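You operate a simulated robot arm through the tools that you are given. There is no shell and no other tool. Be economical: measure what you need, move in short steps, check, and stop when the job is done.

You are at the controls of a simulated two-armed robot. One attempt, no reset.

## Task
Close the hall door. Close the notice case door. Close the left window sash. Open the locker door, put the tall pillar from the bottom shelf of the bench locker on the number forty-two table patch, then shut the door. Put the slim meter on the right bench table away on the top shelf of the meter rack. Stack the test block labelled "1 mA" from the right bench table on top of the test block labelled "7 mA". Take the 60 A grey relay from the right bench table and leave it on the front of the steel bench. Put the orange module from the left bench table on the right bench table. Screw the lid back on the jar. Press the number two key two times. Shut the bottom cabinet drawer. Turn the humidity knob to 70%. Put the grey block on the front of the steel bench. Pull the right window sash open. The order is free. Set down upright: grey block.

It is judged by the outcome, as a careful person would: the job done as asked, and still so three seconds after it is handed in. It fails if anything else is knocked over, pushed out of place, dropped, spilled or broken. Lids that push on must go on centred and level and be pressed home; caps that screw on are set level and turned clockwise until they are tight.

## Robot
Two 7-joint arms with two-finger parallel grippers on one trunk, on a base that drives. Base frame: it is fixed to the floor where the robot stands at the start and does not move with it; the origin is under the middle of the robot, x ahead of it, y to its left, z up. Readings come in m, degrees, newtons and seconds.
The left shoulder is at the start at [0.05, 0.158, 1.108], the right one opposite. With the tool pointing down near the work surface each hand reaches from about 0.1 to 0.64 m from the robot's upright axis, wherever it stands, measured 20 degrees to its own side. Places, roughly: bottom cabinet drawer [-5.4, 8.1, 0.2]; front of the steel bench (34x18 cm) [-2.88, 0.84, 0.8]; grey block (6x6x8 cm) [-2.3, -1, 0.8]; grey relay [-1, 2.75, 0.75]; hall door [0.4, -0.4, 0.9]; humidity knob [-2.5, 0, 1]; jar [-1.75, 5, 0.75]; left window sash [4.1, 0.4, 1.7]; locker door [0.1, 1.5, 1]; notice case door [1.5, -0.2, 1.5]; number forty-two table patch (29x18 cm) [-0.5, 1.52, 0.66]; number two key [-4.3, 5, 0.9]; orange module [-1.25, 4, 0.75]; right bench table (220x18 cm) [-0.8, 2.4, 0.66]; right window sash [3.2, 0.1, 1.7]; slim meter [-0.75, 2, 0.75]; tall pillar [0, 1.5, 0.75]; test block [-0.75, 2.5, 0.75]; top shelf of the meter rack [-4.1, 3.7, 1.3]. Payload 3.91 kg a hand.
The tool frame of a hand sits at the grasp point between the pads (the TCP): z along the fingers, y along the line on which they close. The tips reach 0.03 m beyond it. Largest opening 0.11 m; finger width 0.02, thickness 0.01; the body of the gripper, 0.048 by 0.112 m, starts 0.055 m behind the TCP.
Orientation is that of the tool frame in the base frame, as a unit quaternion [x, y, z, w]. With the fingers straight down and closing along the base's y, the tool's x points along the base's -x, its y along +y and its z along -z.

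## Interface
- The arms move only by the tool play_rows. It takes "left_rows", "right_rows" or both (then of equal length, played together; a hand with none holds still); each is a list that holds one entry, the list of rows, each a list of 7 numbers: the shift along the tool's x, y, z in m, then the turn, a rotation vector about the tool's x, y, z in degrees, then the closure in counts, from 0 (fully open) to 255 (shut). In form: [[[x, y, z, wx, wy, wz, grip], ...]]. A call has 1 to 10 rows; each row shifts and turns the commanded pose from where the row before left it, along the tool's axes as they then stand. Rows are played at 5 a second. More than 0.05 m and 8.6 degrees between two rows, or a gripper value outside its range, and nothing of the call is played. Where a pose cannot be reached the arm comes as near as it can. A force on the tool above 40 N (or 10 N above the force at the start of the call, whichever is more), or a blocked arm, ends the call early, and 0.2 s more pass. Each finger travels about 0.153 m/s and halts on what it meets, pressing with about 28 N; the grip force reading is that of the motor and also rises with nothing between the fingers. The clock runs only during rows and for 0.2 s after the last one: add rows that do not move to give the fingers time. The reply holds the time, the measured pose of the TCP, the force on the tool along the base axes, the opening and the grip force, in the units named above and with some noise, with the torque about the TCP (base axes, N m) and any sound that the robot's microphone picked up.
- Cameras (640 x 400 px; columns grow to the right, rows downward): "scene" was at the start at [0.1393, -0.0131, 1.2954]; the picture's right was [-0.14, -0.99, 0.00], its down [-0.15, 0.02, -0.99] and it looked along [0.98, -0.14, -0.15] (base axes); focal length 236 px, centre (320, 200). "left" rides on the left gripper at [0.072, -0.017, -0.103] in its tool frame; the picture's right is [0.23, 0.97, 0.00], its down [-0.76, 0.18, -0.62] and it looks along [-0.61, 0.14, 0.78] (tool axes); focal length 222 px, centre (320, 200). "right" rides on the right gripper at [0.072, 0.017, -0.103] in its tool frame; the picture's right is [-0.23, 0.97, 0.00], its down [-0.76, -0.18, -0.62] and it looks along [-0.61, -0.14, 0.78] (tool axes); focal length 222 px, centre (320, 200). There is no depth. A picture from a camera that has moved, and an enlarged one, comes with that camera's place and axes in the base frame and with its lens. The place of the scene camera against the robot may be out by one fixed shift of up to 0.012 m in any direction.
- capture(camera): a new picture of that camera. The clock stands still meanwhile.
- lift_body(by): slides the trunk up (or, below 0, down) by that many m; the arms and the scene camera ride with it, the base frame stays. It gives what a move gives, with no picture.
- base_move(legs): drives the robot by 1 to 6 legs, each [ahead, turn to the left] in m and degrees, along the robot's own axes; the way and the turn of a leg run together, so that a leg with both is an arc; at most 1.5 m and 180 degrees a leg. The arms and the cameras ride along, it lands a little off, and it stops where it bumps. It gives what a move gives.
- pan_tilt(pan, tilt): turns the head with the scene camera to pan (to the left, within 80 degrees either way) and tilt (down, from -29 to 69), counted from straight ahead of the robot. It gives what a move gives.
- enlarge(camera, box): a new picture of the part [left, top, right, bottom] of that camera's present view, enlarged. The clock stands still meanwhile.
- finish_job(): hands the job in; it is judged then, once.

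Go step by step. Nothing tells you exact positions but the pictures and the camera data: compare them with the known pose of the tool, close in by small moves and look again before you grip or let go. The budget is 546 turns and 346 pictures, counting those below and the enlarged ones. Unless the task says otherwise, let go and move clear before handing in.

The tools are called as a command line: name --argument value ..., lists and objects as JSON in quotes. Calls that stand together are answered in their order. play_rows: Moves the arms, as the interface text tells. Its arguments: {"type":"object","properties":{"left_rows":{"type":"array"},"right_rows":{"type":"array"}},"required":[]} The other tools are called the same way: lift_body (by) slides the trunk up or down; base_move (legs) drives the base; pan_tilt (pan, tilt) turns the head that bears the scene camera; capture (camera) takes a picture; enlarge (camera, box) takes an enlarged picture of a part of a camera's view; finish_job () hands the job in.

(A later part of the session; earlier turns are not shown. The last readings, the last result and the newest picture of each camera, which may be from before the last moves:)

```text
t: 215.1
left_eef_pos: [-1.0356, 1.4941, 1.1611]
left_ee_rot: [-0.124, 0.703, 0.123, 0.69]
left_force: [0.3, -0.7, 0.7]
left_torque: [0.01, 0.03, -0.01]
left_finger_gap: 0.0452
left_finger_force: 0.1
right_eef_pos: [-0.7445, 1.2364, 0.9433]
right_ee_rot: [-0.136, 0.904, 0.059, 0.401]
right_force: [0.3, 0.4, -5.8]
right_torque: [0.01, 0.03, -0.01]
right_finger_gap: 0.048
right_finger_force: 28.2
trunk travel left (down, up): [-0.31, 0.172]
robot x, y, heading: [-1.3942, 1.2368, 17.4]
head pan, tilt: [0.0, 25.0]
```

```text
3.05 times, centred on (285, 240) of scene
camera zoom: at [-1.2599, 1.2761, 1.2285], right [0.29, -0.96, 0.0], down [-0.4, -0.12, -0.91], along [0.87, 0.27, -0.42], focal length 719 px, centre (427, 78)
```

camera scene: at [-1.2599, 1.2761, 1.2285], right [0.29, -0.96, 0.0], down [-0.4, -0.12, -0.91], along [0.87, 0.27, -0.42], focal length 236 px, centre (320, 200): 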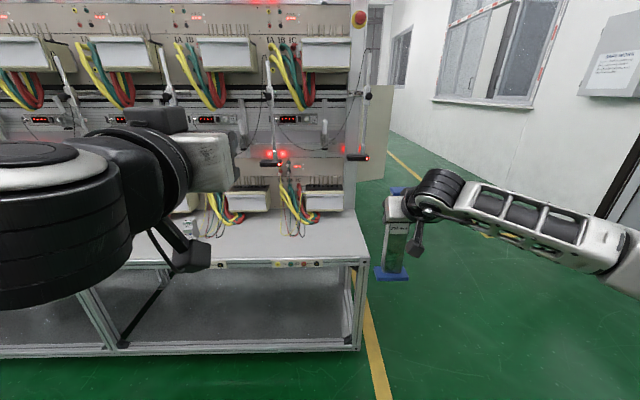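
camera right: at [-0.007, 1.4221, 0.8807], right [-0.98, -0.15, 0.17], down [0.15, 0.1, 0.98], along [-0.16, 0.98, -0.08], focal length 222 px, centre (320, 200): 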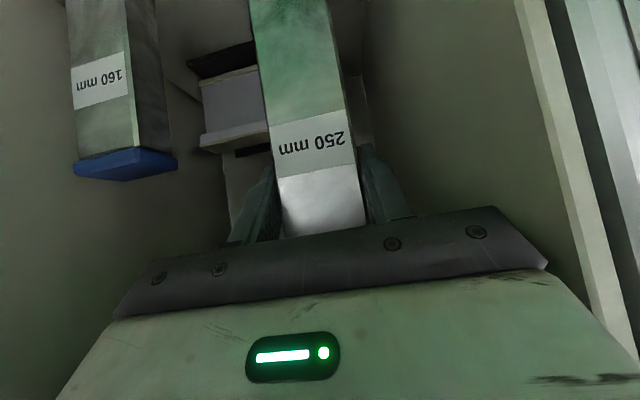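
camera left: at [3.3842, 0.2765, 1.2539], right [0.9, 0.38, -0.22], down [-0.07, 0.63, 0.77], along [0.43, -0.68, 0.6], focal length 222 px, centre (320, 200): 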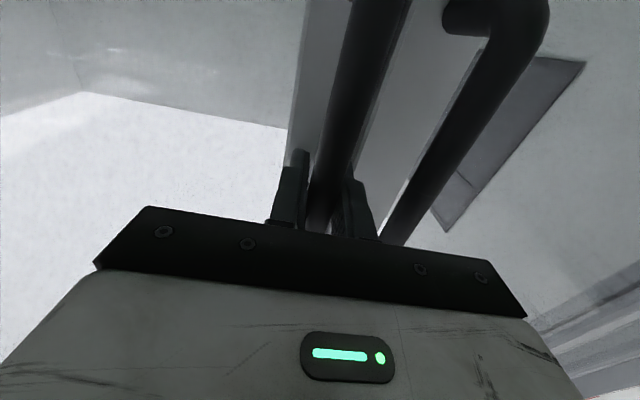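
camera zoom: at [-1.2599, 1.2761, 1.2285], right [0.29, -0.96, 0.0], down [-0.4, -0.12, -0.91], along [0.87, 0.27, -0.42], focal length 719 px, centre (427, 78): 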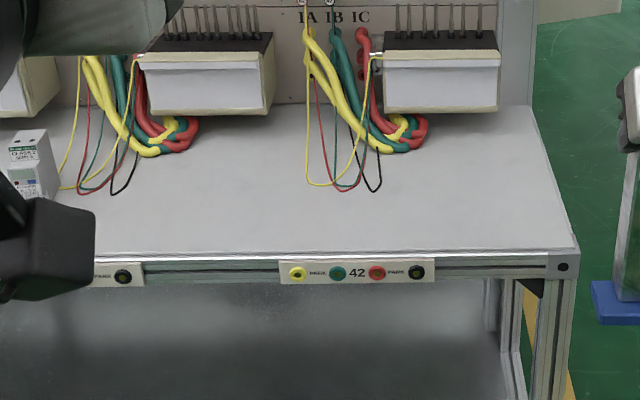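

The number 42 plate is on the table edge; I take the patch as centred on it, v≈1.64–1.68, reaching 18 cm in from the edge. I'll shift the base left so the pillar lines up with clear space on it.

base_move --legs '[[-0.25, 0], [0, 35.3], [0.39, 0], [0, -34.8]]'

pan_tilt --pan -10 --tilt 30

capture --camera "scene"

```text
t: 222.3
left_eef_pos: [-1.0395, 1.7403, 1.1631]
left_ee_rot: [-0.13, 0.701, 0.13, 0.689]
left_force: [-0.5, 0.0, 0.0]
left_torque: [0.01, 0.0, 0.03]
left_finger_gap: 0.0454
left_finger_force: 0.2
right_eef_pos: [-0.7434, 1.4889, 0.9447]
right_ee_rot: [-0.144, 0.903, 0.063, 0.401]
right_force: [0.2, -0.8, -6.1]
right_torque: [-0.02, 0.06, 0.03]
right_finger_gap: 0.0477
right_finger_force: 27.9
trunk travel left (down, up): [-0.31, 0.172]
robot x, y, heading: [-1.3909, 1.4781, 18.2]
head pan, tilt: [0.0, 25.0]
```

```text
t: 223.0
left_eef_pos: [-1.0377, 1.7409, 1.1619]
left_ee_rot: [-0.131, 0.701, 0.131, 0.689]
left_force: [-0.4, 0.0, -0.3]
left_torque: [0.0, 0.05, -0.01]
left_finger_gap: 0.0452
left_finger_force: 0.0
right_eef_pos: [-0.743, 1.4883, 0.944]
right_ee_rot: [-0.144, 0.903, 0.062, 0.4]
right_force: [-0.1, 0.0, -6.9]
right_torque: [0.01, 0.05, 0.0]
right_finger_gap: 0.048
right_finger_force: 27.7
trunk travel left (down, up): [-0.31, 0.172]
robot x, y, heading: [-1.3901, 1.4719, 18.1]
head pan, tilt: [-10.0, 30.0]
```

```text
269 pictures are left
camera scene: at [-1.2575, 1.5019, 1.2206], right [0.14, -0.99, 0.0], down [-0.5, -0.07, -0.87], along [0.86, 0.12, -0.5], focal length 236 px, centre (320, 200)
```

scene: 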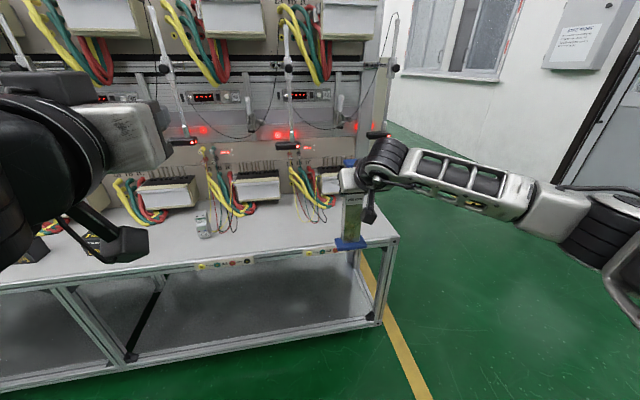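

base_move --legs '[[0.17, 0]]'

enlarge --camera "scene" --box '[250, 140, 450, 300]'

capture --camera "right"

```text
t: 224.4
left_eef_pos: [-0.8815, 1.7942, 1.1615]
left_ee_rot: [-0.132, 0.701, 0.131, 0.688]
left_force: [-0.2, -0.5, -0.3]
left_torque: [0.0, 0.0, 0.02]
left_finger_gap: 0.0453
left_finger_force: 0.1
right_eef_pos: [-0.5849, 1.5434, 0.9436]
right_ee_rot: [-0.145, 0.903, 0.063, 0.399]
right_force: [1.0, -0.3, -6.7]
right_torque: [0.0, 0.03, 0.02]
right_finger_gap: 0.0479
right_finger_force: 28.2
trunk travel left (down, up): [-0.31, 0.172]
robot x, y, heading: [-1.2325, 1.5325, 18.5]
head pan, tilt: [-10.0, 30.0]
```

```text
2.50 times, centred on (350, 220) of scene
camera zoom: at [-1.0995, 1.5543, 1.2205], right [0.14, -0.99, 0.0], down [-0.5, -0.07, -0.87], along [0.86, 0.13, -0.5], focal length 590 px, centre (245, 150)
```

zoom: 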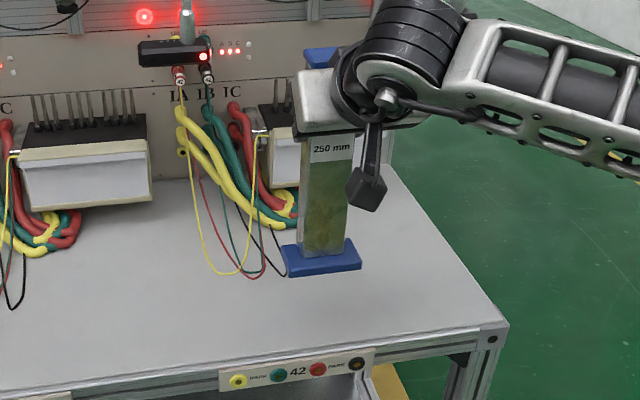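

```text
267 pictures are left
camera right: at [-0.7081, 1.5205, 0.9608], right [-0.16, 0.97, 0.17], down [0.1, -0.15, 0.98], along [0.98, 0.18, -0.08], focal length 222 px, centre (320, 200)
```

right: 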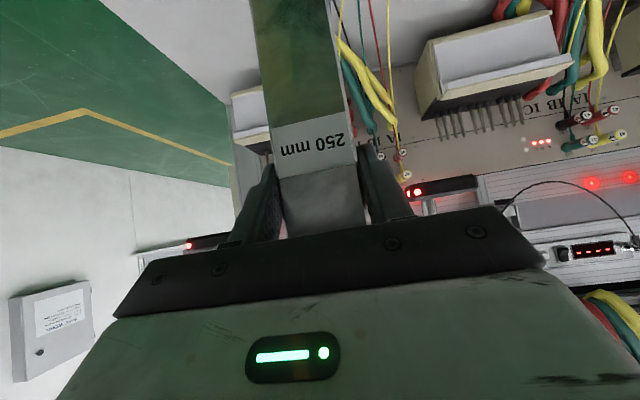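

The pillar hangs just above the table; I'll move it 3.5 cm in and 2 cm right (clear of the wires), then lower.

play_rows --right_rows '[[[-0.0117, -0.01, 0.013, 0, 0, 0, 255], [-0.0117, -0.01, 0.013, 0, 0, 0, 255], [0, 0, 0, 0, 0, 0, 255]]]'

lift_body --by -0.085

enlarge --camera "scene" --box '[250, 140, 450, 300]'

```text
t: 225.2
left_eef_pos: [-0.8817, 1.794, 1.1617]
left_ee_rot: [-0.132, 0.701, 0.132, 0.688]
left_force: [0.3, -0.3, -0.6]
left_torque: [-0.02, 0.02, -0.01]
left_finger_gap: 0.0452
left_finger_force: 0.1
right_eef_pos: [-0.5475, 1.5342, 0.9431]
right_ee_rot: [-0.145, 0.903, 0.063, 0.399]
right_force: [0.4, 0.5, -6.4]
right_torque: [-0.04, 0.02, -0.01]
right_finger_gap: 0.048
right_finger_force: 28.3
trunk travel left (down, up): [-0.31, 0.172]
robot x, y, heading: [-1.2357, 1.5283, 18.6]
head pan, tilt: [-10.0, 30.0]
```

```text
t: 226.5
left_eef_pos: [-0.8819, 1.7948, 1.0778]
left_ee_rot: [-0.132, 0.701, 0.131, 0.689]
left_force: [-0.1, 0.5, -0.3]
left_torque: [-0.02, -0.02, 0.01]
left_finger_gap: 0.0452
left_finger_force: 0.0
right_eef_pos: [-0.5475, 1.5344, 0.859]
right_ee_rot: [-0.146, 0.903, 0.064, 0.399]
right_force: [-0.9, 0.0, -6.6]
right_torque: [-0.01, 0.02, -0.01]
right_finger_gap: 0.0481
right_finger_force: 27.5
trunk travel left (down, up): [-0.225, 0.257]
robot x, y, heading: [-1.2366, 1.5283, 18.1]
head pan, tilt: [-10.0, 30.0]
```

```text
2.50 times, centred on (350, 220) of scene
camera zoom: at [-1.1001, 1.5542, 1.1356], right [0.14, -0.99, 0.0], down [-0.5, -0.07, -0.87], along [0.86, 0.13, -0.5], focal length 590 px, centre (245, 150)
```

zoom: 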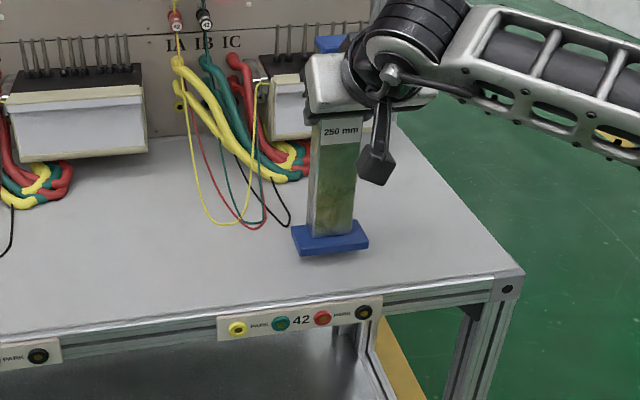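

Position is good. Lowering in small steps until contact.

play_rows --right_rows '[[[0.0037, 0, 0.0033, 0, 0, 0, 255], [0.0037, 0, 0.0033, 0, 0, 0, 255], [0.003, 0, 0.0026, 0, 0, 0, 255], [0, 0, 0, 0, 0, 0, 255]]]'

```text
t: 227.5
left_eef_pos: [-0.8828, 1.7937, 1.0766]
left_ee_rot: [-0.132, 0.701, 0.132, 0.688]
left_force: [-0.1, 0.2, 0.1]
left_torque: [0.01, 0.0, 0.0]
left_finger_gap: 0.0452
left_finger_force: 0.1
right_eef_pos: [-0.5487, 1.5331, 0.8459]
right_ee_rot: [-0.146, 0.903, 0.063, 0.399]
right_force: [-0.4, 0.2, -5.1]
right_torque: [0.0, 0.04, -0.01]
right_finger_gap: 0.0479
right_finger_force: 28.0
trunk travel left (down, up): [-0.225, 0.257]
robot x, y, heading: [-1.2347, 1.5275, 18.5]
head pan, tilt: [-10.0, 30.0]
```

play_rows --right_rows '[[[0.0015, 0, 0.0013, 0, 0, 0, 255], [0.0015, 0, 0.0013, 0, 0, 0, 255], [0.0015, 0, 0.0013, 0, 0, 0, 255], [0, 0, 0, 0, 0, 0, 255]]]'

enlarge --camera "scene" --box '[300, 180, 400, 260]'

```text
t: 228.5
left_eef_pos: [-0.8816, 1.7943, 1.0779]
left_ee_rot: [-0.131, 0.7, 0.131, 0.689]
left_force: [0.3, 0.5, -0.5]
left_torque: [0.0, 0.03, -0.01]
left_finger_gap: 0.0455
left_finger_force: 0.0
right_eef_pos: [-0.5479, 1.5332, 0.8399]
right_ee_rot: [-0.145, 0.902, 0.063, 0.401]
right_force: [-1.0, -0.5, -3.8]
right_torque: [0.01, 0.0, 0.01]
right_finger_gap: 0.0477
right_finger_force: 28.2
trunk travel left (down, up): [-0.225, 0.257]
robot x, y, heading: [-1.2374, 1.5266, 18.2]
head pan, tilt: [-10.0, 30.0]
```

```text
5.00 times, centred on (350, 220) of scene
camera zoom: at [-1.1001, 1.5542, 1.1356], right [0.14, -0.99, 0.0], down [-0.5, -0.07, -0.87], along [0.86, 0.13, -0.5], focal length 1179 px, centre (170, 100)
```

zoom: 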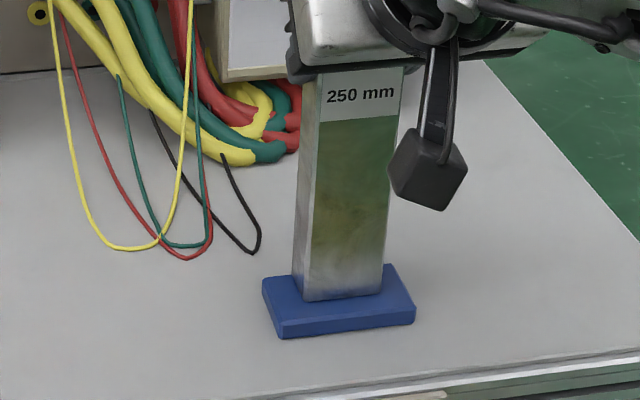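

The weight is partly taken up, so contact is close. A few more millimetres.

play_rows --right_rows '[[[0.0015, 0, 0.0013, 0, 0, 0, 255], [0.0015, 0, 0.0013, 0, 0, 0, 255], [0, 0, 0, 0, 0, 0, 255]]]'

```text
t: 229.3
left_eef_pos: [-0.8827, 1.7933, 1.0788]
left_ee_rot: [-0.132, 0.7, 0.131, 0.69]
left_force: [0.2, -0.6, 0.1]
left_torque: [-0.02, 0.03, -0.01]
left_finger_gap: 0.0453
left_finger_force: 0.1
right_eef_pos: [-0.5484, 1.5339, 0.8404]
right_ee_rot: [-0.144, 0.901, 0.064, 0.403]
right_force: [-0.7, -2.8, 12.8]
right_torque: [-0.02, 0.7, 0.12]
right_finger_gap: 0.0477
right_finger_force: 28.1
trunk travel left (down, up): [-0.225, 0.257]
robot x, y, heading: [-1.2331, 1.5289, 18.3]
head pan, tilt: [-10.0, 30.0]
```

Contact. Opening gently and withdrawing horizontally.

play_rows --right_rows '[[[-0.001, 0, -0.001, 0, 0, 0, 235], [0, 0, 0, 0, 0, 0, 130], [0, 0, 0, 0, 0, 0, 80], [0, 0, 0, 0, 0, 0, 60], [0.02, 0, -0.0224, 0, 0, 0, 60], [0.02, 0, -0.0224, 0, 0, 0, 60], [0.03, 0, -0.0335, 0, 0, 0, 60], [0.03, 0, -0.0335, 0, 0, 0, 60]]]'

capture --camera "scene"

```text
t: 231.1
left_eef_pos: [-0.8827, 1.7934, 1.0775]
left_ee_rot: [-0.131, 0.7, 0.131, 0.689]
left_force: [0.2, 0.8, -0.7]
left_torque: [-0.02, 0.0, -0.02]
left_finger_gap: 0.0454
left_finger_force: 0.0
right_eef_pos: [-0.691, 1.4855, 0.8381]
right_ee_rot: [-0.145, 0.902, 0.063, 0.401]
right_force: [0.0, -0.2, 0.4]
right_torque: [0.02, 0.04, -0.01]
right_finger_gap: 0.0841
right_finger_force: 0.0
trunk travel left (down, up): [-0.225, 0.257]
robot x, y, heading: [-1.2385, 1.5286, 18.4]
head pan, tilt: [-10.0, 30.0]
```

```text
264 pictures are left
camera scene: at [-1.1006, 1.5542, 1.1357], right [0.14, -0.99, 0.0], down [-0.49, -0.07, -0.87], along [0.86, 0.13, -0.5], focal length 236 px, centre (320, 200)
```

scene: 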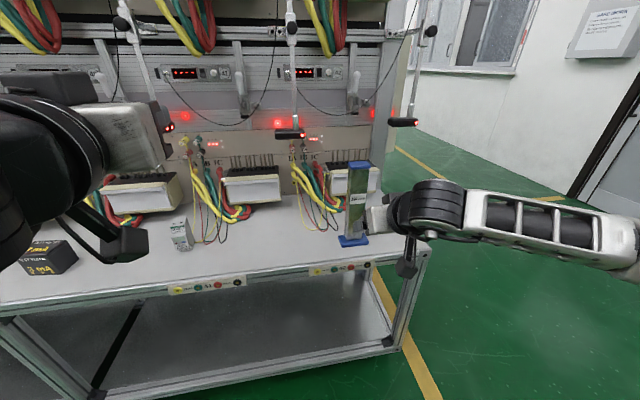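

The pillar stands upright on patch 42. Now I'll back off, raise the view and survey the rest of the bench.

base_move --legs '[[-0.45, 0], [0, 25]]'

lift_body --by 0.1

pan_tilt --pan 0 --tilt 20

capture --camera "scene"

```text
t: 235.1
left_eef_pos: [-1.4559, 1.775, 1.077]
left_ee_rot: [-0.279, 0.656, 0.276, 0.645]
left_force: [-0.1, 0.5, 0.5]
left_torque: [0.02, -0.03, 0.01]
left_finger_gap: 0.045
left_finger_force: 0.1
right_eef_pos: [-1.1525, 1.5774, 0.837]
right_ee_rot: [-0.337, 0.85, 0.148, 0.377]
right_force: [-0.1, 0.5, -0.2]
right_torque: [0.03, -0.01, -0.02]
right_finger_gap: 0.0839
right_finger_force: 0.0
trunk travel left (down, up): [-0.225, 0.257]
robot x, y, heading: [-1.6668, 1.3874, 43.3]
head pan, tilt: [-10.0, 30.0]
```

```text
t: 236.4
left_eef_pos: [-1.4543, 1.7761, 1.1774]
left_ee_rot: [-0.279, 0.656, 0.276, 0.645]
left_force: [0.1, -0.6, 0.1]
left_torque: [0.02, 0.01, 0.03]
left_finger_gap: 0.0452
left_finger_force: 0.1
right_eef_pos: [-1.1517, 1.5773, 0.937]
right_ee_rot: [-0.337, 0.85, 0.148, 0.376]
right_force: [-0.2, 1.0, 0.1]
right_torque: [0.02, 0.02, 0.01]
right_finger_gap: 0.0841
right_finger_force: 0.1
trunk travel left (down, up): [-0.325, 0.157]
robot x, y, heading: [-1.6603, 1.3864, 43.1]
head pan, tilt: [-10.0, 30.0]
```

```text
t: 237.1
left_eef_pos: [-1.4557, 1.7761, 1.1782]
left_ee_rot: [-0.278, 0.656, 0.276, 0.645]
left_force: [0.3, 0.3, -0.1]
left_torque: [0.0, -0.03, -0.01]
left_finger_gap: 0.0454
left_finger_force: 0.1
right_eef_pos: [-1.152, 1.5774, 0.9383]
right_ee_rot: [-0.337, 0.85, 0.149, 0.377]
right_force: [-0.7, 0.4, 0.0]
right_torque: [-0.03, 0.01, 0.02]
right_finger_gap: 0.0843
right_finger_force: 0.0
trunk travel left (down, up): [-0.325, 0.157]
robot x, y, heading: [-1.6629, 1.3849, 43.3]
head pan, tilt: [0.0, 20.0]
```

```text
263 pictures are left
camera scene: at [-1.5592, 1.4775, 1.2517], right [0.68, -0.73, 0.0], down [-0.25, -0.23, -0.94], along [0.69, 0.64, -0.34], focal length 236 px, centre (320, 200)
```

scene: 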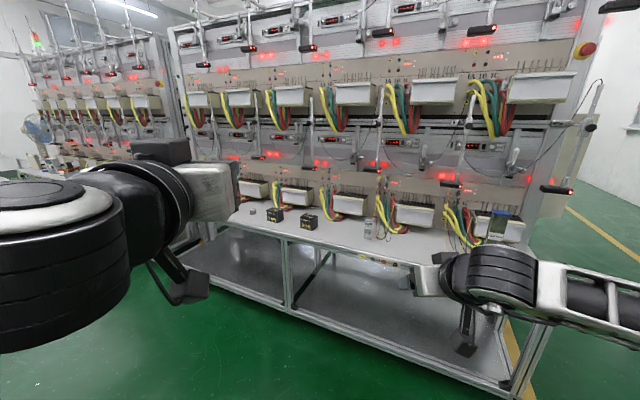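

enlarge --camera "scene" --box '[220, 180, 420, 280]'

play_rows --left_rows '[[[0.04, 0.0, 0, 0, 8, 0, 255], [0.04, 0.0, 0, 0, 8, 0, 255], [0.03, 0.0, 0, 0, 8, 0, 255], [0.03, 0.0, 0, 0, 8, 0, 255], [0.03, 0, 0, 0, 8, 0, 255], [0.03, 0, 0.0, 0, 0, 0, 255]]]'

pan_tilt --pan 30 --tilt 20

capture --camera "scene"

```text
3.20 times, centred on (320, 230) of scene
camera zoom: at [-1.5592, 1.4775, 1.2517], right [0.68, -0.73, 0.0], down [-0.25, -0.23, -0.94], along [0.69, 0.64, -0.34], focal length 755 px, centre (320, 104)
```

zoom: 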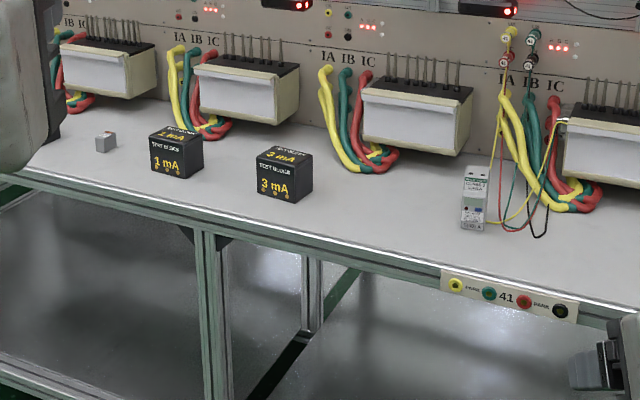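

```text
t: 238.5
left_eef_pos: [-1.4709, 1.7362, 1.0012]
left_ee_rot: [-0.359, 0.837, 0.165, 0.38]
left_force: [-0.1, -0.1, 0.7]
left_torque: [-0.02, 0.0, 0.02]
left_finger_gap: 0.0001
left_finger_force: 28.6
left hand out of reach, approached as far as the arm can: row 2, 5, 6
right_eef_pos: [-1.1511, 1.5782, 0.9379]
right_ee_rot: [-0.336, 0.85, 0.147, 0.377]
right_force: [0.0, 0.4, -0.1]
right_torque: [-0.02, 0.0, -0.02]
right_finger_gap: 0.0841
right_finger_force: 0.0
trunk travel left (down, up): [-0.325, 0.157]
robot x, y, heading: [-1.6643, 1.3865, 43.2]
head pan, tilt: [0.0, 20.0]
```

```text
t: 239.4
left_eef_pos: [-1.4693, 1.7368, 1.0024]
left_ee_rot: [-0.357, 0.837, 0.164, 0.38]
left_force: [0.7, -0.7, 0.6]
left_torque: [-0.01, -0.02, 0.01]
left_finger_gap: 0.0
left_finger_force: 28.1
right_eef_pos: [-1.1512, 1.5774, 0.9387]
right_ee_rot: [-0.337, 0.85, 0.148, 0.377]
right_force: [0.4, -0.3, 0.3]
right_torque: [-0.01, -0.01, 0.01]
right_finger_gap: 0.0843
right_finger_force: 0.0
trunk travel left (down, up): [-0.325, 0.157]
robot x, y, heading: [-1.6618, 1.3881, 43.4]
head pan, tilt: [30.0, 20.0]
```

```text
261 pictures are left
camera scene: at [-1.6001, 1.5029, 1.2517], right [0.96, -0.29, 0.0], down [-0.1, -0.33, -0.94], along [0.27, 0.9, -0.34], focal length 236 px, centre (320, 200)
```

scene: 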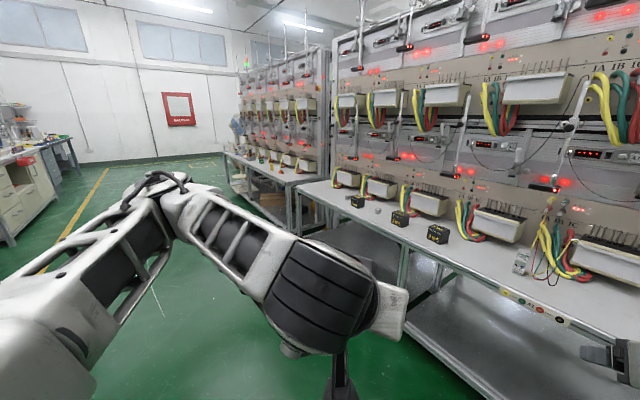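

enlarge --camera "scene" --box '[310, 170, 470, 260]'

enlarge --camera "scene" --box '[220, 130, 340, 210]'

```text
4.00 times, centred on (390, 215) of scene
camera zoom: at [-1.6001, 1.5029, 1.2517], right [0.96, -0.29, 0.0], down [-0.1, -0.33, -0.94], along [0.27, 0.9, -0.34], focal length 943 px, centre (40, 140)
```

zoom: 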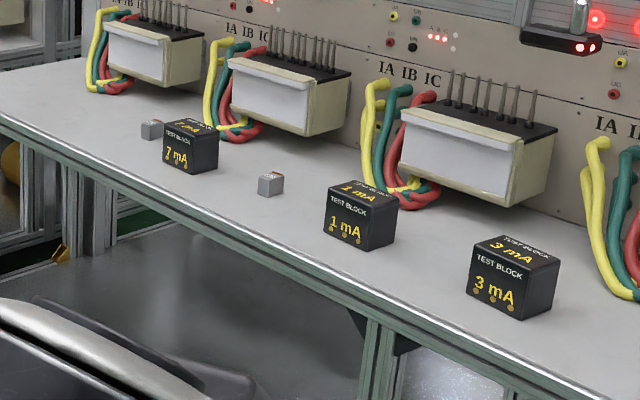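

```text
5.00 times, centred on (280, 170) of scene
camera zoom: at [-1.6001, 1.5029, 1.2517], right [0.96, -0.29, 0.0], down [-0.1, -0.33, -0.94], along [0.27, 0.9, -0.34], focal length 1179 px, centre (520, 350)
```

zoom: 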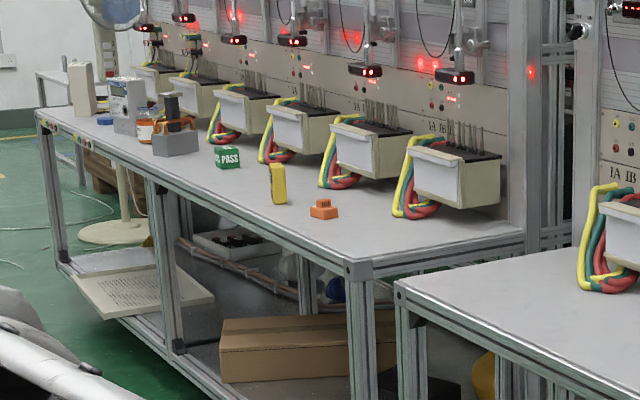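

Now I can read them: test blocks 3 mA, 1 mA and 7 mA with two grey relays near the 7 mA block, and the slim meter at station 41; the orange module, jar etc. are on the left bench. I'll drive up opposite the 1 mA and 7 mA blocks.

base_move --legs '[[0, 52.3], [0.94, 0], [0, -77.7]]'

pan_tilt --pan 0 --tilt 30

capture --camera "scene"

```text
t: 250.0
left_eef_pos: [-1.4553, 2.5507, 1.0005]
left_ee_rot: [-0.177, 0.893, 0.082, 0.407]
left_force: [-0.8, 0.0, -0.2]
left_torque: [0.0, -0.01, 0.01]
left_finger_gap: 0.0001
left_finger_force: 28.1
right_eef_pos: [-1.2282, 2.2764, 0.9388]
right_ee_rot: [-0.154, 0.901, 0.067, 0.4]
right_force: [0.1, -0.6, 1.0]
right_torque: [0.04, 0.02, 0.02]
right_finger_gap: 0.0843
right_finger_force: 0.0
trunk travel left (down, up): [-0.325, 0.157]
robot x, y, heading: [-1.7718, 2.3104, 19.0]
head pan, tilt: [30.0, 20.0]
```

```text
t: 251.0
left_eef_pos: [-1.4554, 2.5505, 1.0017]
left_ee_rot: [-0.177, 0.892, 0.082, 0.407]
left_force: [0.0, 0.1, -0.5]
left_torque: [0.01, 0.03, 0.01]
left_finger_gap: 0.0
left_finger_force: 27.5
right_eef_pos: [-1.2274, 2.276, 0.938]
right_ee_rot: [-0.154, 0.901, 0.067, 0.399]
right_force: [-0.2, -0.5, 0.0]
right_torque: [0.02, 0.0, -0.03]
right_finger_gap: 0.0841
right_finger_force: 0.1
trunk travel left (down, up): [-0.325, 0.157]
robot x, y, heading: [-1.7751, 2.3076, 19.4]
head pan, tilt: [0.0, 30.0]
```

```text
258 pictures are left
camera scene: at [-1.6429, 2.3517, 1.2357], right [0.33, -0.94, 0.0], down [-0.47, -0.17, -0.87], along [0.82, 0.29, -0.5], focal length 236 px, centre (320, 200)
```

scene: 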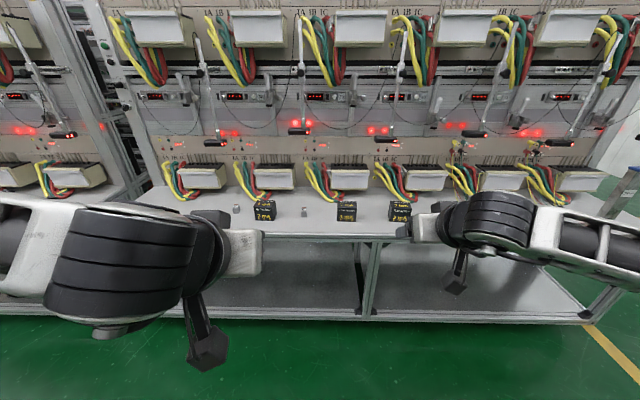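

enlarge --camera "scene" --box '[215, 185, 435, 245]'

```text
2.91 times, centred on (325, 215) of scene
camera zoom: at [-1.6429, 2.3517, 1.2357], right [0.33, -0.94, 0.0], down [-0.47, -0.17, -0.87], along [0.82, 0.29, -0.5], focal length 686 px, centre (306, 156)
```

zoom: 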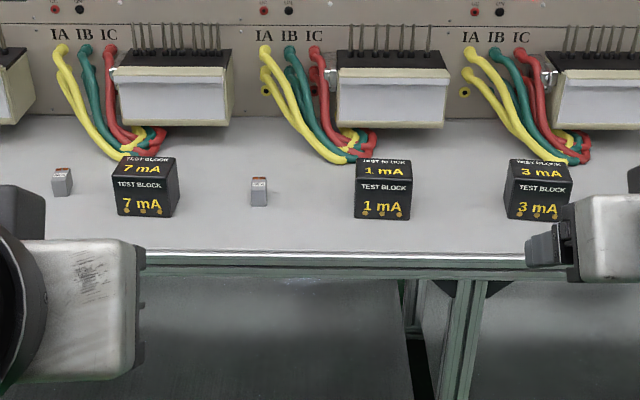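

The 1 mA block is at about u=0.02, v=2.65 and the 7 mA block at v=3.00, each roughly 7–8 cm wide. I'll move in closer and ready the left hand.

base_move --legs '[[0.3, -1]]'

play_rows --left_rows '[[[0, 0.0, 0, 0, 0, 0, 0], [0, -0.04, 0, 0, 0, 0, 0], [-0.01, -0.04, 0.02, 0, 0, 0, 0], [-0.02, -0.03, 0.025, 0, 0, 0, 0], [-0.02, -0.03, 0.025, 0, 0, 0, 0], [-0.02, 0.0, 0.025, 0, 0, 0, 0]]]'

capture --camera "scene"

capture --camera "left"

```text
t: 253.0
left_eef_pos: [-1.1689, 2.645, 1.0]
left_ee_rot: [-0.172, 0.894, 0.08, 0.406]
left_force: [-0.2, 0.0, -0.3]
left_torque: [0.01, 0.0, 0.0]
left_finger_gap: 0.0
left_finger_force: 27.5
right_eef_pos: [-0.9453, 2.3687, 0.9378]
right_ee_rot: [-0.149, 0.902, 0.064, 0.4]
right_force: [-0.1, -0.8, 0.6]
right_torque: [0.01, -0.03, -0.01]
right_finger_gap: 0.0843
right_finger_force: 0.0
trunk travel left (down, up): [-0.325, 0.157]
robot x, y, heading: [-1.4877, 2.4069, 18.8]
head pan, tilt: [0.0, 30.0]
```

```text
t: 254.4
left_eef_pos: [-1.0086, 2.5576, 0.9903]
left_ee_rot: [-0.173, 0.893, 0.081, 0.408]
left_force: [-0.4, 1.0, -0.2]
left_torque: [0.0, -0.03, 0.04]
left_finger_gap: 0.1098
left_finger_force: 0.0
right_eef_pos: [-0.9443, 2.3677, 0.9372]
right_ee_rot: [-0.149, 0.902, 0.065, 0.4]
right_force: [0.6, -0.7, 0.2]
right_torque: [-0.03, 0.0, -0.01]
right_finger_gap: 0.084
right_finger_force: 0.1
trunk travel left (down, up): [-0.325, 0.157]
robot x, y, heading: [-1.4906, 2.4074, 18.8]
head pan, tilt: [0.0, 30.0]
```

```text
256 pictures are left
camera scene: at [-1.3589, 2.4482, 1.2356], right [0.32, -0.95, 0.0], down [-0.47, -0.16, -0.87], along [0.82, 0.28, -0.5], focal length 236 px, centre (320, 200)
```

scene: 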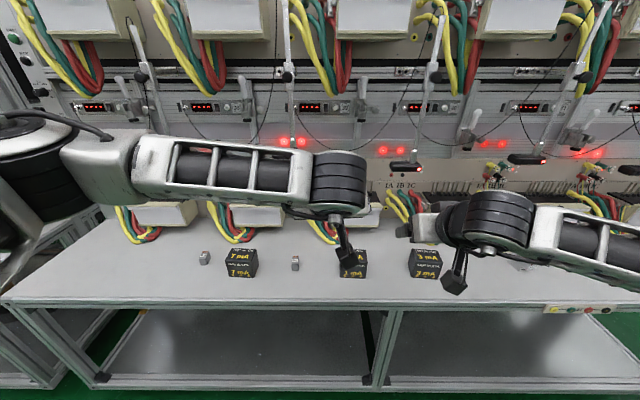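

```text
255 pictures are left
camera left: at [-1.118, 2.4958, 1.0032], right [-0.5, 0.85, -0.17], down [-0.04, 0.17, 0.98], along [0.86, 0.5, -0.06], focal length 222 px, centre (320, 200)
```

left: 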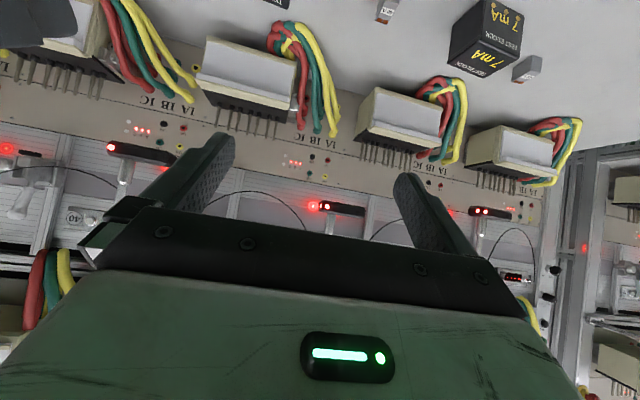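

base_move --legs '[[0.07, -0.7]]'

play_rows --left_rows '[[[0, -0.03, 0, 0, 8, 0, 0], [0, -0.03, 0, 0, 8, 0, 0], [0, -0.02, 0.0, 0, 8, 0, 0], [0, 0, 0.0, 0, 0, 4.5, 0]]]'

capture --camera "left"

enlarge --camera "scene" --box '[180, 200, 480, 320]'

```text
t: 255.4
left_eef_pos: [-0.9417, 2.5744, 0.9906]
left_ee_rot: [-0.167, 0.895, 0.078, 0.407]
left_force: [0.8, 0.2, 0.4]
left_torque: [0.01, -0.01, 0.04]
left_finger_gap: 0.11
left_finger_force: 0.1
right_eef_pos: [-0.8811, 2.3835, 0.9375]
right_ee_rot: [-0.145, 0.903, 0.064, 0.4]
right_force: [0.5, 0.2, 0.0]
right_torque: [0.04, -0.01, -0.02]
right_finger_gap: 0.0841
right_finger_force: 0.1
trunk travel left (down, up): [-0.325, 0.157]
robot x, y, heading: [-1.4242, 2.4258, 18.2]
head pan, tilt: [0.0, 30.0]
```

```text
t: 256.4
left_eef_pos: [-0.9144, 2.5001, 0.9883]
left_ee_rot: [-0.141, 0.966, 0.049, 0.21]
left_force: [-0.3, 0.3, 0.8]
left_torque: [-0.01, 0.0, 0.0]
left_finger_gap: 0.1099
left_finger_force: 0.1
right_eef_pos: [-0.8816, 2.3825, 0.938]
right_ee_rot: [-0.143, 0.903, 0.062, 0.401]
right_force: [0.5, 0.2, 0.2]
right_torque: [0.01, -0.04, -0.01]
right_finger_gap: 0.0842
right_finger_force: 0.1
trunk travel left (down, up): [-0.325, 0.157]
robot x, y, heading: [-1.425, 2.4284, 18.1]
head pan, tilt: [0.0, 30.0]
```

```text
254 pictures are left
camera left: at [-1.0128, 2.4489, 1.0524], right [-0.48, 0.87, -0.06], down [0.37, 0.27, 0.89], along [0.79, 0.41, -0.45], focal length 222 px, centre (320, 200)
```

left: 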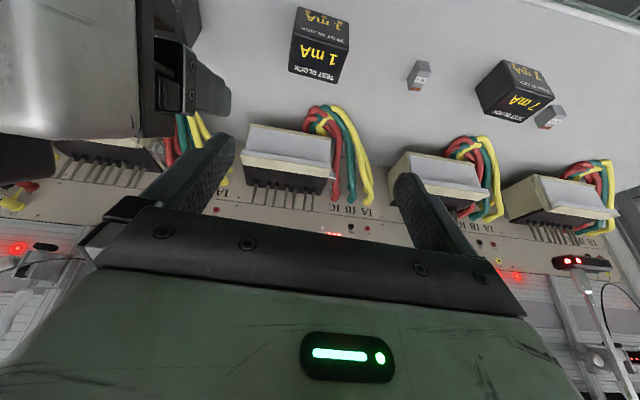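

```text
2.13 times, centred on (330, 260) of scene
camera zoom: at [-1.294, 2.4682, 1.2357], right [0.31, -0.95, 0.0], down [-0.48, -0.15, -0.87], along [0.82, 0.27, -0.5], focal length 503 px, centre (299, 72)
```

zoom: 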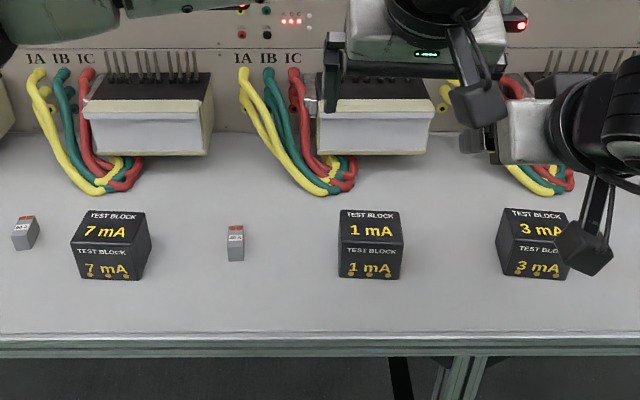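

The relays are readable (I'll check 60 A later). I'll clear the right hand aside and bring the left hand over the 1 mA block.

play_rows --left_rows '[[[0, 0, 0, 0, 0, 0, 0], [0, 0, 0, 0, 0, 0, 0], [-0.01, -0.001, 0.038, 0, 0, 0, 0], [-0.01, -0.001, 0.038, 0, 0, 0, 0], [-0.01, -0.001, 0.038, 0, 0, 0, 0], [-0.01, -0.001, 0.038, 0, 0, 0, 0]]]' --right_rows '[[[0, -0.04, -0.02, 0, 0, 0, 60], [0, -0.04, -0.02, 0, 0, 0, 60], [0, -0.04, -0.02, 0, 0, 0, 60], [0, 0, -0.03, 0, 0, 0, 60], [0, 0, 0, 0, 0, 0, 60], [0, 0, 0, 0, 0, 0, 60]]]'

capture --camera "left"

enlarge --camera "scene" --box '[180, 200, 480, 320]'

```text
t: 257.9
left_eef_pos: [-0.8192, 2.5294, 0.8661]
left_ee_rot: [-0.14, 0.966, 0.05, 0.212]
left_force: [0.6, 0.7, 0.4]
left_torque: [0.02, 0.0, 0.01]
left_finger_gap: 0.1099
left_finger_force: 0.0
right_eef_pos: [-0.9089, 2.249, 0.9973]
right_ee_rot: [-0.144, 0.903, 0.063, 0.401]
right_force: [0.0, 0.4, 0.5]
right_torque: [0.01, -0.02, -0.02]
right_finger_gap: 0.0839
right_finger_force: 0.0
trunk travel left (down, up): [-0.325, 0.157]
robot x, y, heading: [-1.4266, 2.4321, 18.4]
head pan, tilt: [0.0, 30.0]
```

```text
252 pictures are left
camera left: at [-0.9174, 2.4785, 0.9293], right [-0.48, 0.87, -0.06], down [0.37, 0.26, 0.89], along [0.8, 0.41, -0.45], focal length 222 px, centre (320, 200)
```

left: 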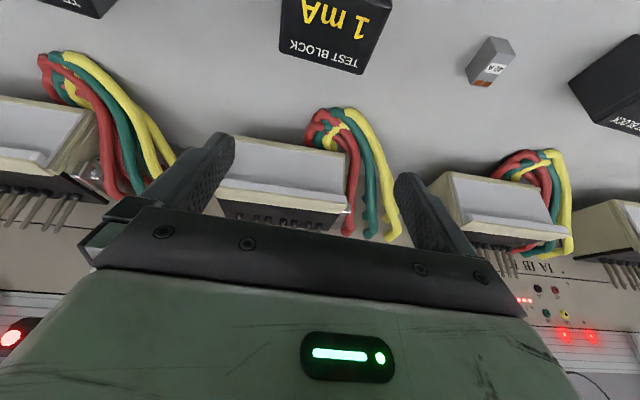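

```text
2.13 times, centred on (330, 260) of scene
camera zoom: at [-1.2937, 2.4678, 1.2357], right [0.31, -0.95, 0.0], down [-0.48, -0.15, -0.87], along [0.82, 0.27, -0.5], focal length 503 px, centre (299, 72)
```

zoom: 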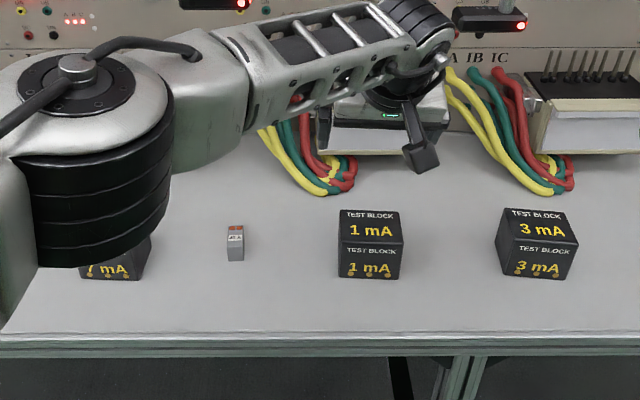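

The camera shows the middle relay is 40 A. The 1 mA block centre is about 8 mm back and 5 mm right of the TCP; I'll correct and descend to just above it.

play_rows --left_rows '[[[0.0073, -0.005, -0.0034, 0, 0, 0, 0], [0.0135, 0, 0.029, 0, 0, 0, 0], [0.0135, 0, 0.029, 0, 0, 0, 0], [0.0135, 0, 0.029, 0, 0, 0, 0], [0, 0, 0, 0, 0, 0, 0]]]'

capture --camera "left"

enlarge --camera "scene" --box '[280, 200, 430, 300]'

```text
t: 259.1
left_eef_pos: [-0.8277, 2.525, 0.7701]
left_ee_rot: [-0.141, 0.966, 0.05, 0.211]
left_force: [-0.3, -0.4, -0.2]
left_torque: [-0.02, -0.04, 0.03]
left_finger_gap: 0.1098
left_finger_force: 0.1
left hand out of reach, approached as far as the arm can: row 4
right_eef_pos: [-0.9095, 2.2504, 0.9975]
right_ee_rot: [-0.144, 0.903, 0.062, 0.401]
right_force: [1.2, 0.9, -0.3]
right_torque: [-0.02, -0.02, -0.02]
right_finger_gap: 0.0842
right_finger_force: 0.0
trunk travel left (down, up): [-0.325, 0.157]
robot x, y, heading: [-1.4246, 2.429, 17.8]
head pan, tilt: [0.0, 30.0]
```

```text
250 pictures are left
camera left: at [-0.9261, 2.4749, 0.8342], right [-0.48, 0.87, -0.06], down [0.37, 0.26, 0.89], along [0.8, 0.41, -0.45], focal length 222 px, centre (320, 200)
```

left: 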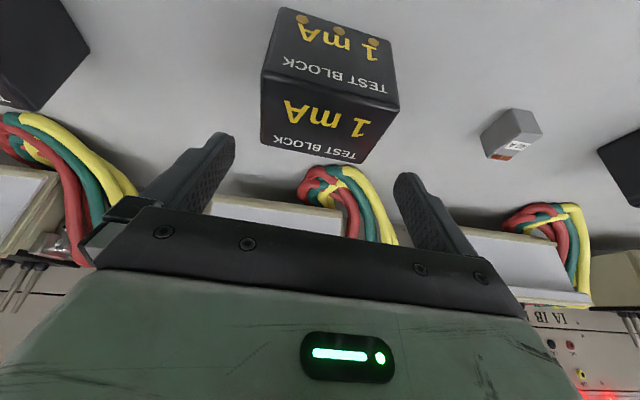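

```text
4.00 times, centred on (355, 250) of scene
camera zoom: at [-1.2939, 2.4681, 1.2356], right [0.31, -0.95, 0.0], down [-0.48, -0.15, -0.87], along [0.82, 0.27, -0.5], focal length 943 px, centre (180, 0)
```

zoom: 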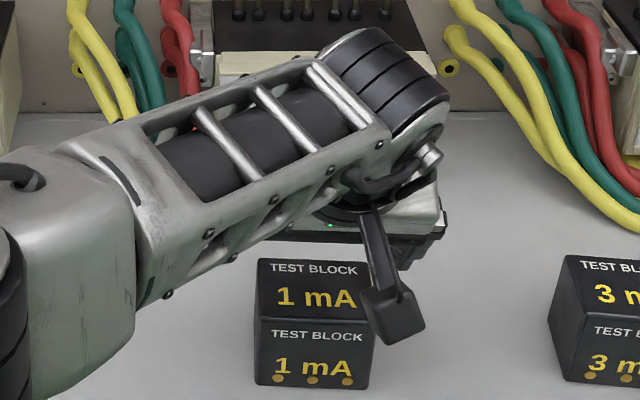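

Fine centring, then I'll lower the trunk for the descent.

play_rows --left_rows '[[[0.009, -0.003, -0.004, 0, 0, 0, 0], [0, 0, 0, 0, 0, 0, 0]]]'

lift_body --by -0.065

capture --camera "left"

```text
t: 259.6
left_eef_pos: [-0.8375, 2.52, 0.7731]
left_ee_rot: [-0.142, 0.966, 0.05, 0.211]
left_force: [-0.4, 0.7, 0.0]
left_torque: [-0.01, -0.02, -0.01]
left_finger_gap: 0.11
left_finger_force: 0.3
right_eef_pos: [-0.9071, 2.2496, 0.9973]
right_ee_rot: [-0.144, 0.903, 0.063, 0.4]
right_force: [0.0, -0.3, -0.8]
right_torque: [0.01, -0.02, 0.0]
right_finger_gap: 0.0843
right_finger_force: 0.1
trunk travel left (down, up): [-0.325, 0.157]
robot x, y, heading: [-1.4259, 2.4246, 18.0]
head pan, tilt: [0.0, 30.0]
```

```text
t: 260.7
left_eef_pos: [-0.8375, 2.5208, 0.7088]
left_ee_rot: [-0.141, 0.966, 0.05, 0.211]
left_force: [-0.5, -0.7, 0.1]
left_torque: [-0.02, -0.01, -0.02]
left_finger_gap: 0.1101
left_finger_force: 0.0
right_eef_pos: [-0.9087, 2.248, 0.9326]
right_ee_rot: [-0.144, 0.903, 0.063, 0.401]
right_force: [-0.2, -0.2, 0.3]
right_torque: [0.02, 0.01, -0.01]
right_finger_gap: 0.0841
right_finger_force: 0.0
trunk travel left (down, up): [-0.26, 0.222]
robot x, y, heading: [-1.4256, 2.4294, 18.1]
head pan, tilt: [0.0, 30.0]
```

```text
248 pictures are left
camera left: at [-0.9354, 2.4696, 0.7708], right [-0.48, 0.87, -0.06], down [0.37, 0.27, 0.89], along [0.79, 0.41, -0.45], focal length 222 px, centre (320, 200)
```

left: 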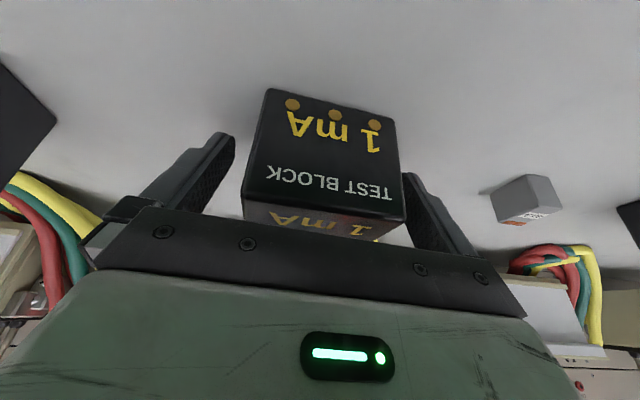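

The block lies between the pads. A small shift, 8 mm lower, then close.

lift_body --by -0.01

play_rows --left_rows '[[[0, 0.004, 0, 0, 0, 0, 0], [0, 0, 0, 0, 0, 0, 80], [0, 0, 0, 0, 0, 0, 255], [0, 0, 0, 0, 0, 0, 255]]]'

lift_body --by 0.13

capture --camera "left"

capture --camera "scene"

```text
t: 261.3
left_eef_pos: [-0.8374, 2.5201, 0.697]
left_ee_rot: [-0.141, 0.966, 0.049, 0.21]
left_force: [0.3, 0.5, 0.3]
left_torque: [0.04, 0.02, 0.0]
left_finger_gap: 0.1099
left_finger_force: 0.0
right_eef_pos: [-0.9088, 2.2495, 0.9229]
right_ee_rot: [-0.144, 0.903, 0.063, 0.401]
right_force: [-0.2, -0.5, 0.1]
right_torque: [-0.04, -0.02, -0.01]
right_finger_gap: 0.0841
right_finger_force: 0.1
trunk travel left (down, up): [-0.25, 0.232]
robot x, y, heading: [-1.4267, 2.4287, 18.0]
head pan, tilt: [0.0, 30.0]
```

```text
t: 262.3
left_eef_pos: [-0.8379, 2.5247, 0.6991]
left_ee_rot: [-0.141, 0.966, 0.049, 0.212]
left_force: [-0.5, -0.7, 1.4]
left_torque: [-0.26, -0.05, -0.07]
left_finger_gap: 0.0797
left_finger_force: 27.9
right_eef_pos: [-0.9087, 2.2495, 0.9235]
right_ee_rot: [-0.144, 0.903, 0.062, 0.4]
right_force: [0.4, 0.1, 0.8]
right_torque: [0.02, 0.0, 0.03]
right_finger_gap: 0.0843
right_finger_force: 0.0
trunk travel left (down, up): [-0.25, 0.232]
robot x, y, heading: [-1.4271, 2.4301, 18.0]
head pan, tilt: [0.0, 30.0]
```

```text
t: 263.9
left_eef_pos: [-0.8377, 2.5251, 0.828]
left_ee_rot: [-0.141, 0.966, 0.05, 0.21]
left_force: [-1.2, -0.6, -3.5]
left_torque: [0.0, 0.04, 0.01]
left_finger_gap: 0.0802
left_finger_force: 28.1
right_eef_pos: [-0.9083, 2.2496, 1.0516]
right_ee_rot: [-0.144, 0.903, 0.062, 0.4]
right_force: [0.0, 0.0, -0.7]
right_torque: [-0.02, -0.01, -0.02]
right_finger_gap: 0.0841
right_finger_force: 0.1
trunk travel left (down, up): [-0.38, 0.102]
robot x, y, heading: [-1.4262, 2.425, 18.0]
head pan, tilt: [0.0, 30.0]
```

```text
247 pictures are left
camera left: at [-0.9364, 2.4737, 0.8909], right [-0.48, 0.87, -0.06], down [0.37, 0.26, 0.89], along [0.79, 0.41, -0.45], focal length 222 px, centre (320, 200)
```

left: 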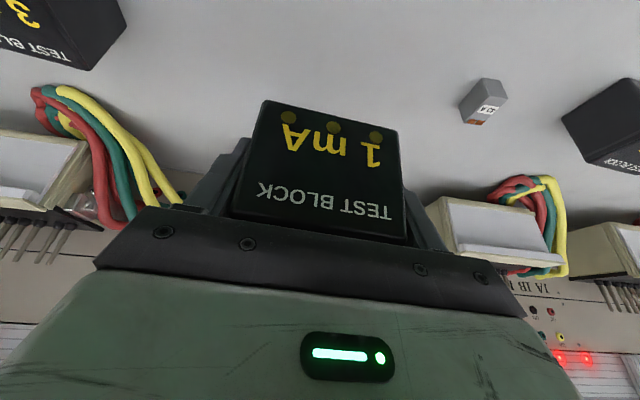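

```text
246 pictures are left
camera scene: at [-1.2935, 2.4681, 1.2905], right [0.31, -0.95, 0.0], down [-0.48, -0.15, -0.87], along [0.82, 0.27, -0.5], focal length 236 px, centre (320, 200)
```

scene: 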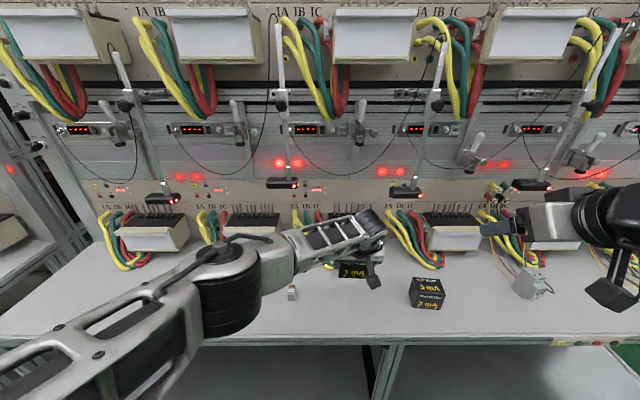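

Held firmly (8 cm wide). Now I'll carry it left toward the 7 mA block.

play_rows --left_rows '[[[0, 0.045, 0, 0, 0, 0, 255], [0, 0.045, 0, 0, 0, 0, 255], [0, 0.045, 0, 0, 0, 0, 255], [0, 0.045, 0, 0, 0, 0, 255], [0, 0.045, 0, 0, 0, 0, 255], [0, 0, 0, 0, 0, 0, 255]]]'

capture --camera "left"

capture --camera "scene"

```text
t: 265.2
left_eef_pos: [-0.9061, 2.7413, 0.8337]
left_ee_rot: [-0.141, 0.966, 0.05, 0.21]
left_force: [-0.6, -0.6, -3.2]
left_torque: [-0.02, 0.04, -0.02]
left_finger_gap: 0.0798
left_finger_force: 27.7
right_eef_pos: [-0.9086, 2.2506, 1.0522]
right_ee_rot: [-0.145, 0.903, 0.063, 0.4]
right_force: [0.0, 0.1, -0.3]
right_torque: [-0.01, 0.0, -0.01]
right_finger_gap: 0.0843
right_finger_force: 0.0
trunk travel left (down, up): [-0.38, 0.102]
robot x, y, heading: [-1.4228, 2.4273, 18.1]
head pan, tilt: [0.0, 30.0]
```

```text
245 pictures are left
camera left: at [-1.0046, 2.691, 0.8972], right [-0.48, 0.87, -0.06], down [0.37, 0.26, 0.89], along [0.8, 0.41, -0.45], focal length 222 px, centre (320, 200)
```

left: 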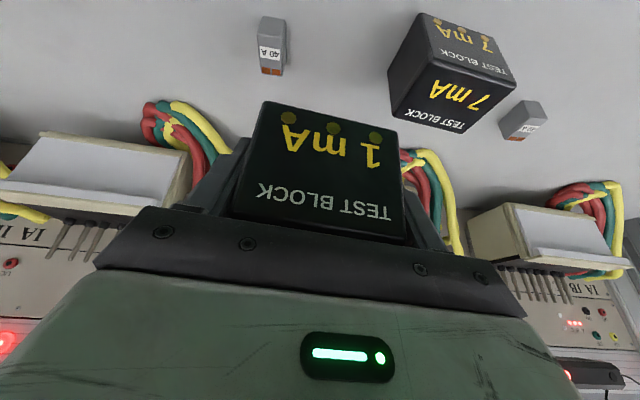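

```text
244 pictures are left
camera scene: at [-1.2936, 2.4681, 1.2906], right [0.31, -0.95, 0.0], down [-0.48, -0.15, -0.87], along [0.82, 0.27, -0.5], focal length 236 px, centre (320, 200)
```

scene: 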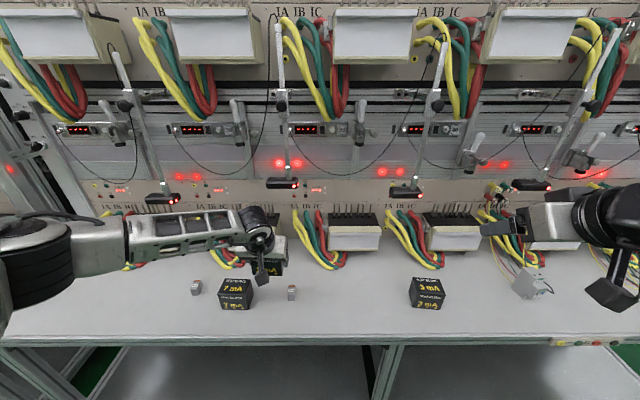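

enlarge --camera "left" --box '[360, 0, 560, 150]'

```text
2.67 times, centred on (460, 75) of left
camera zoom: at [-1.0046, 2.691, 0.8972], right [-0.48, 0.87, -0.06], down [0.37, 0.26, 0.89], along [0.8, 0.41, -0.45], focal length 592 px, centre (-53, 533)
```

zoom: 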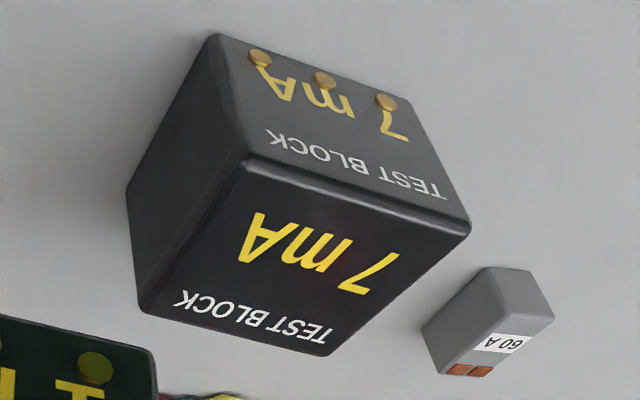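

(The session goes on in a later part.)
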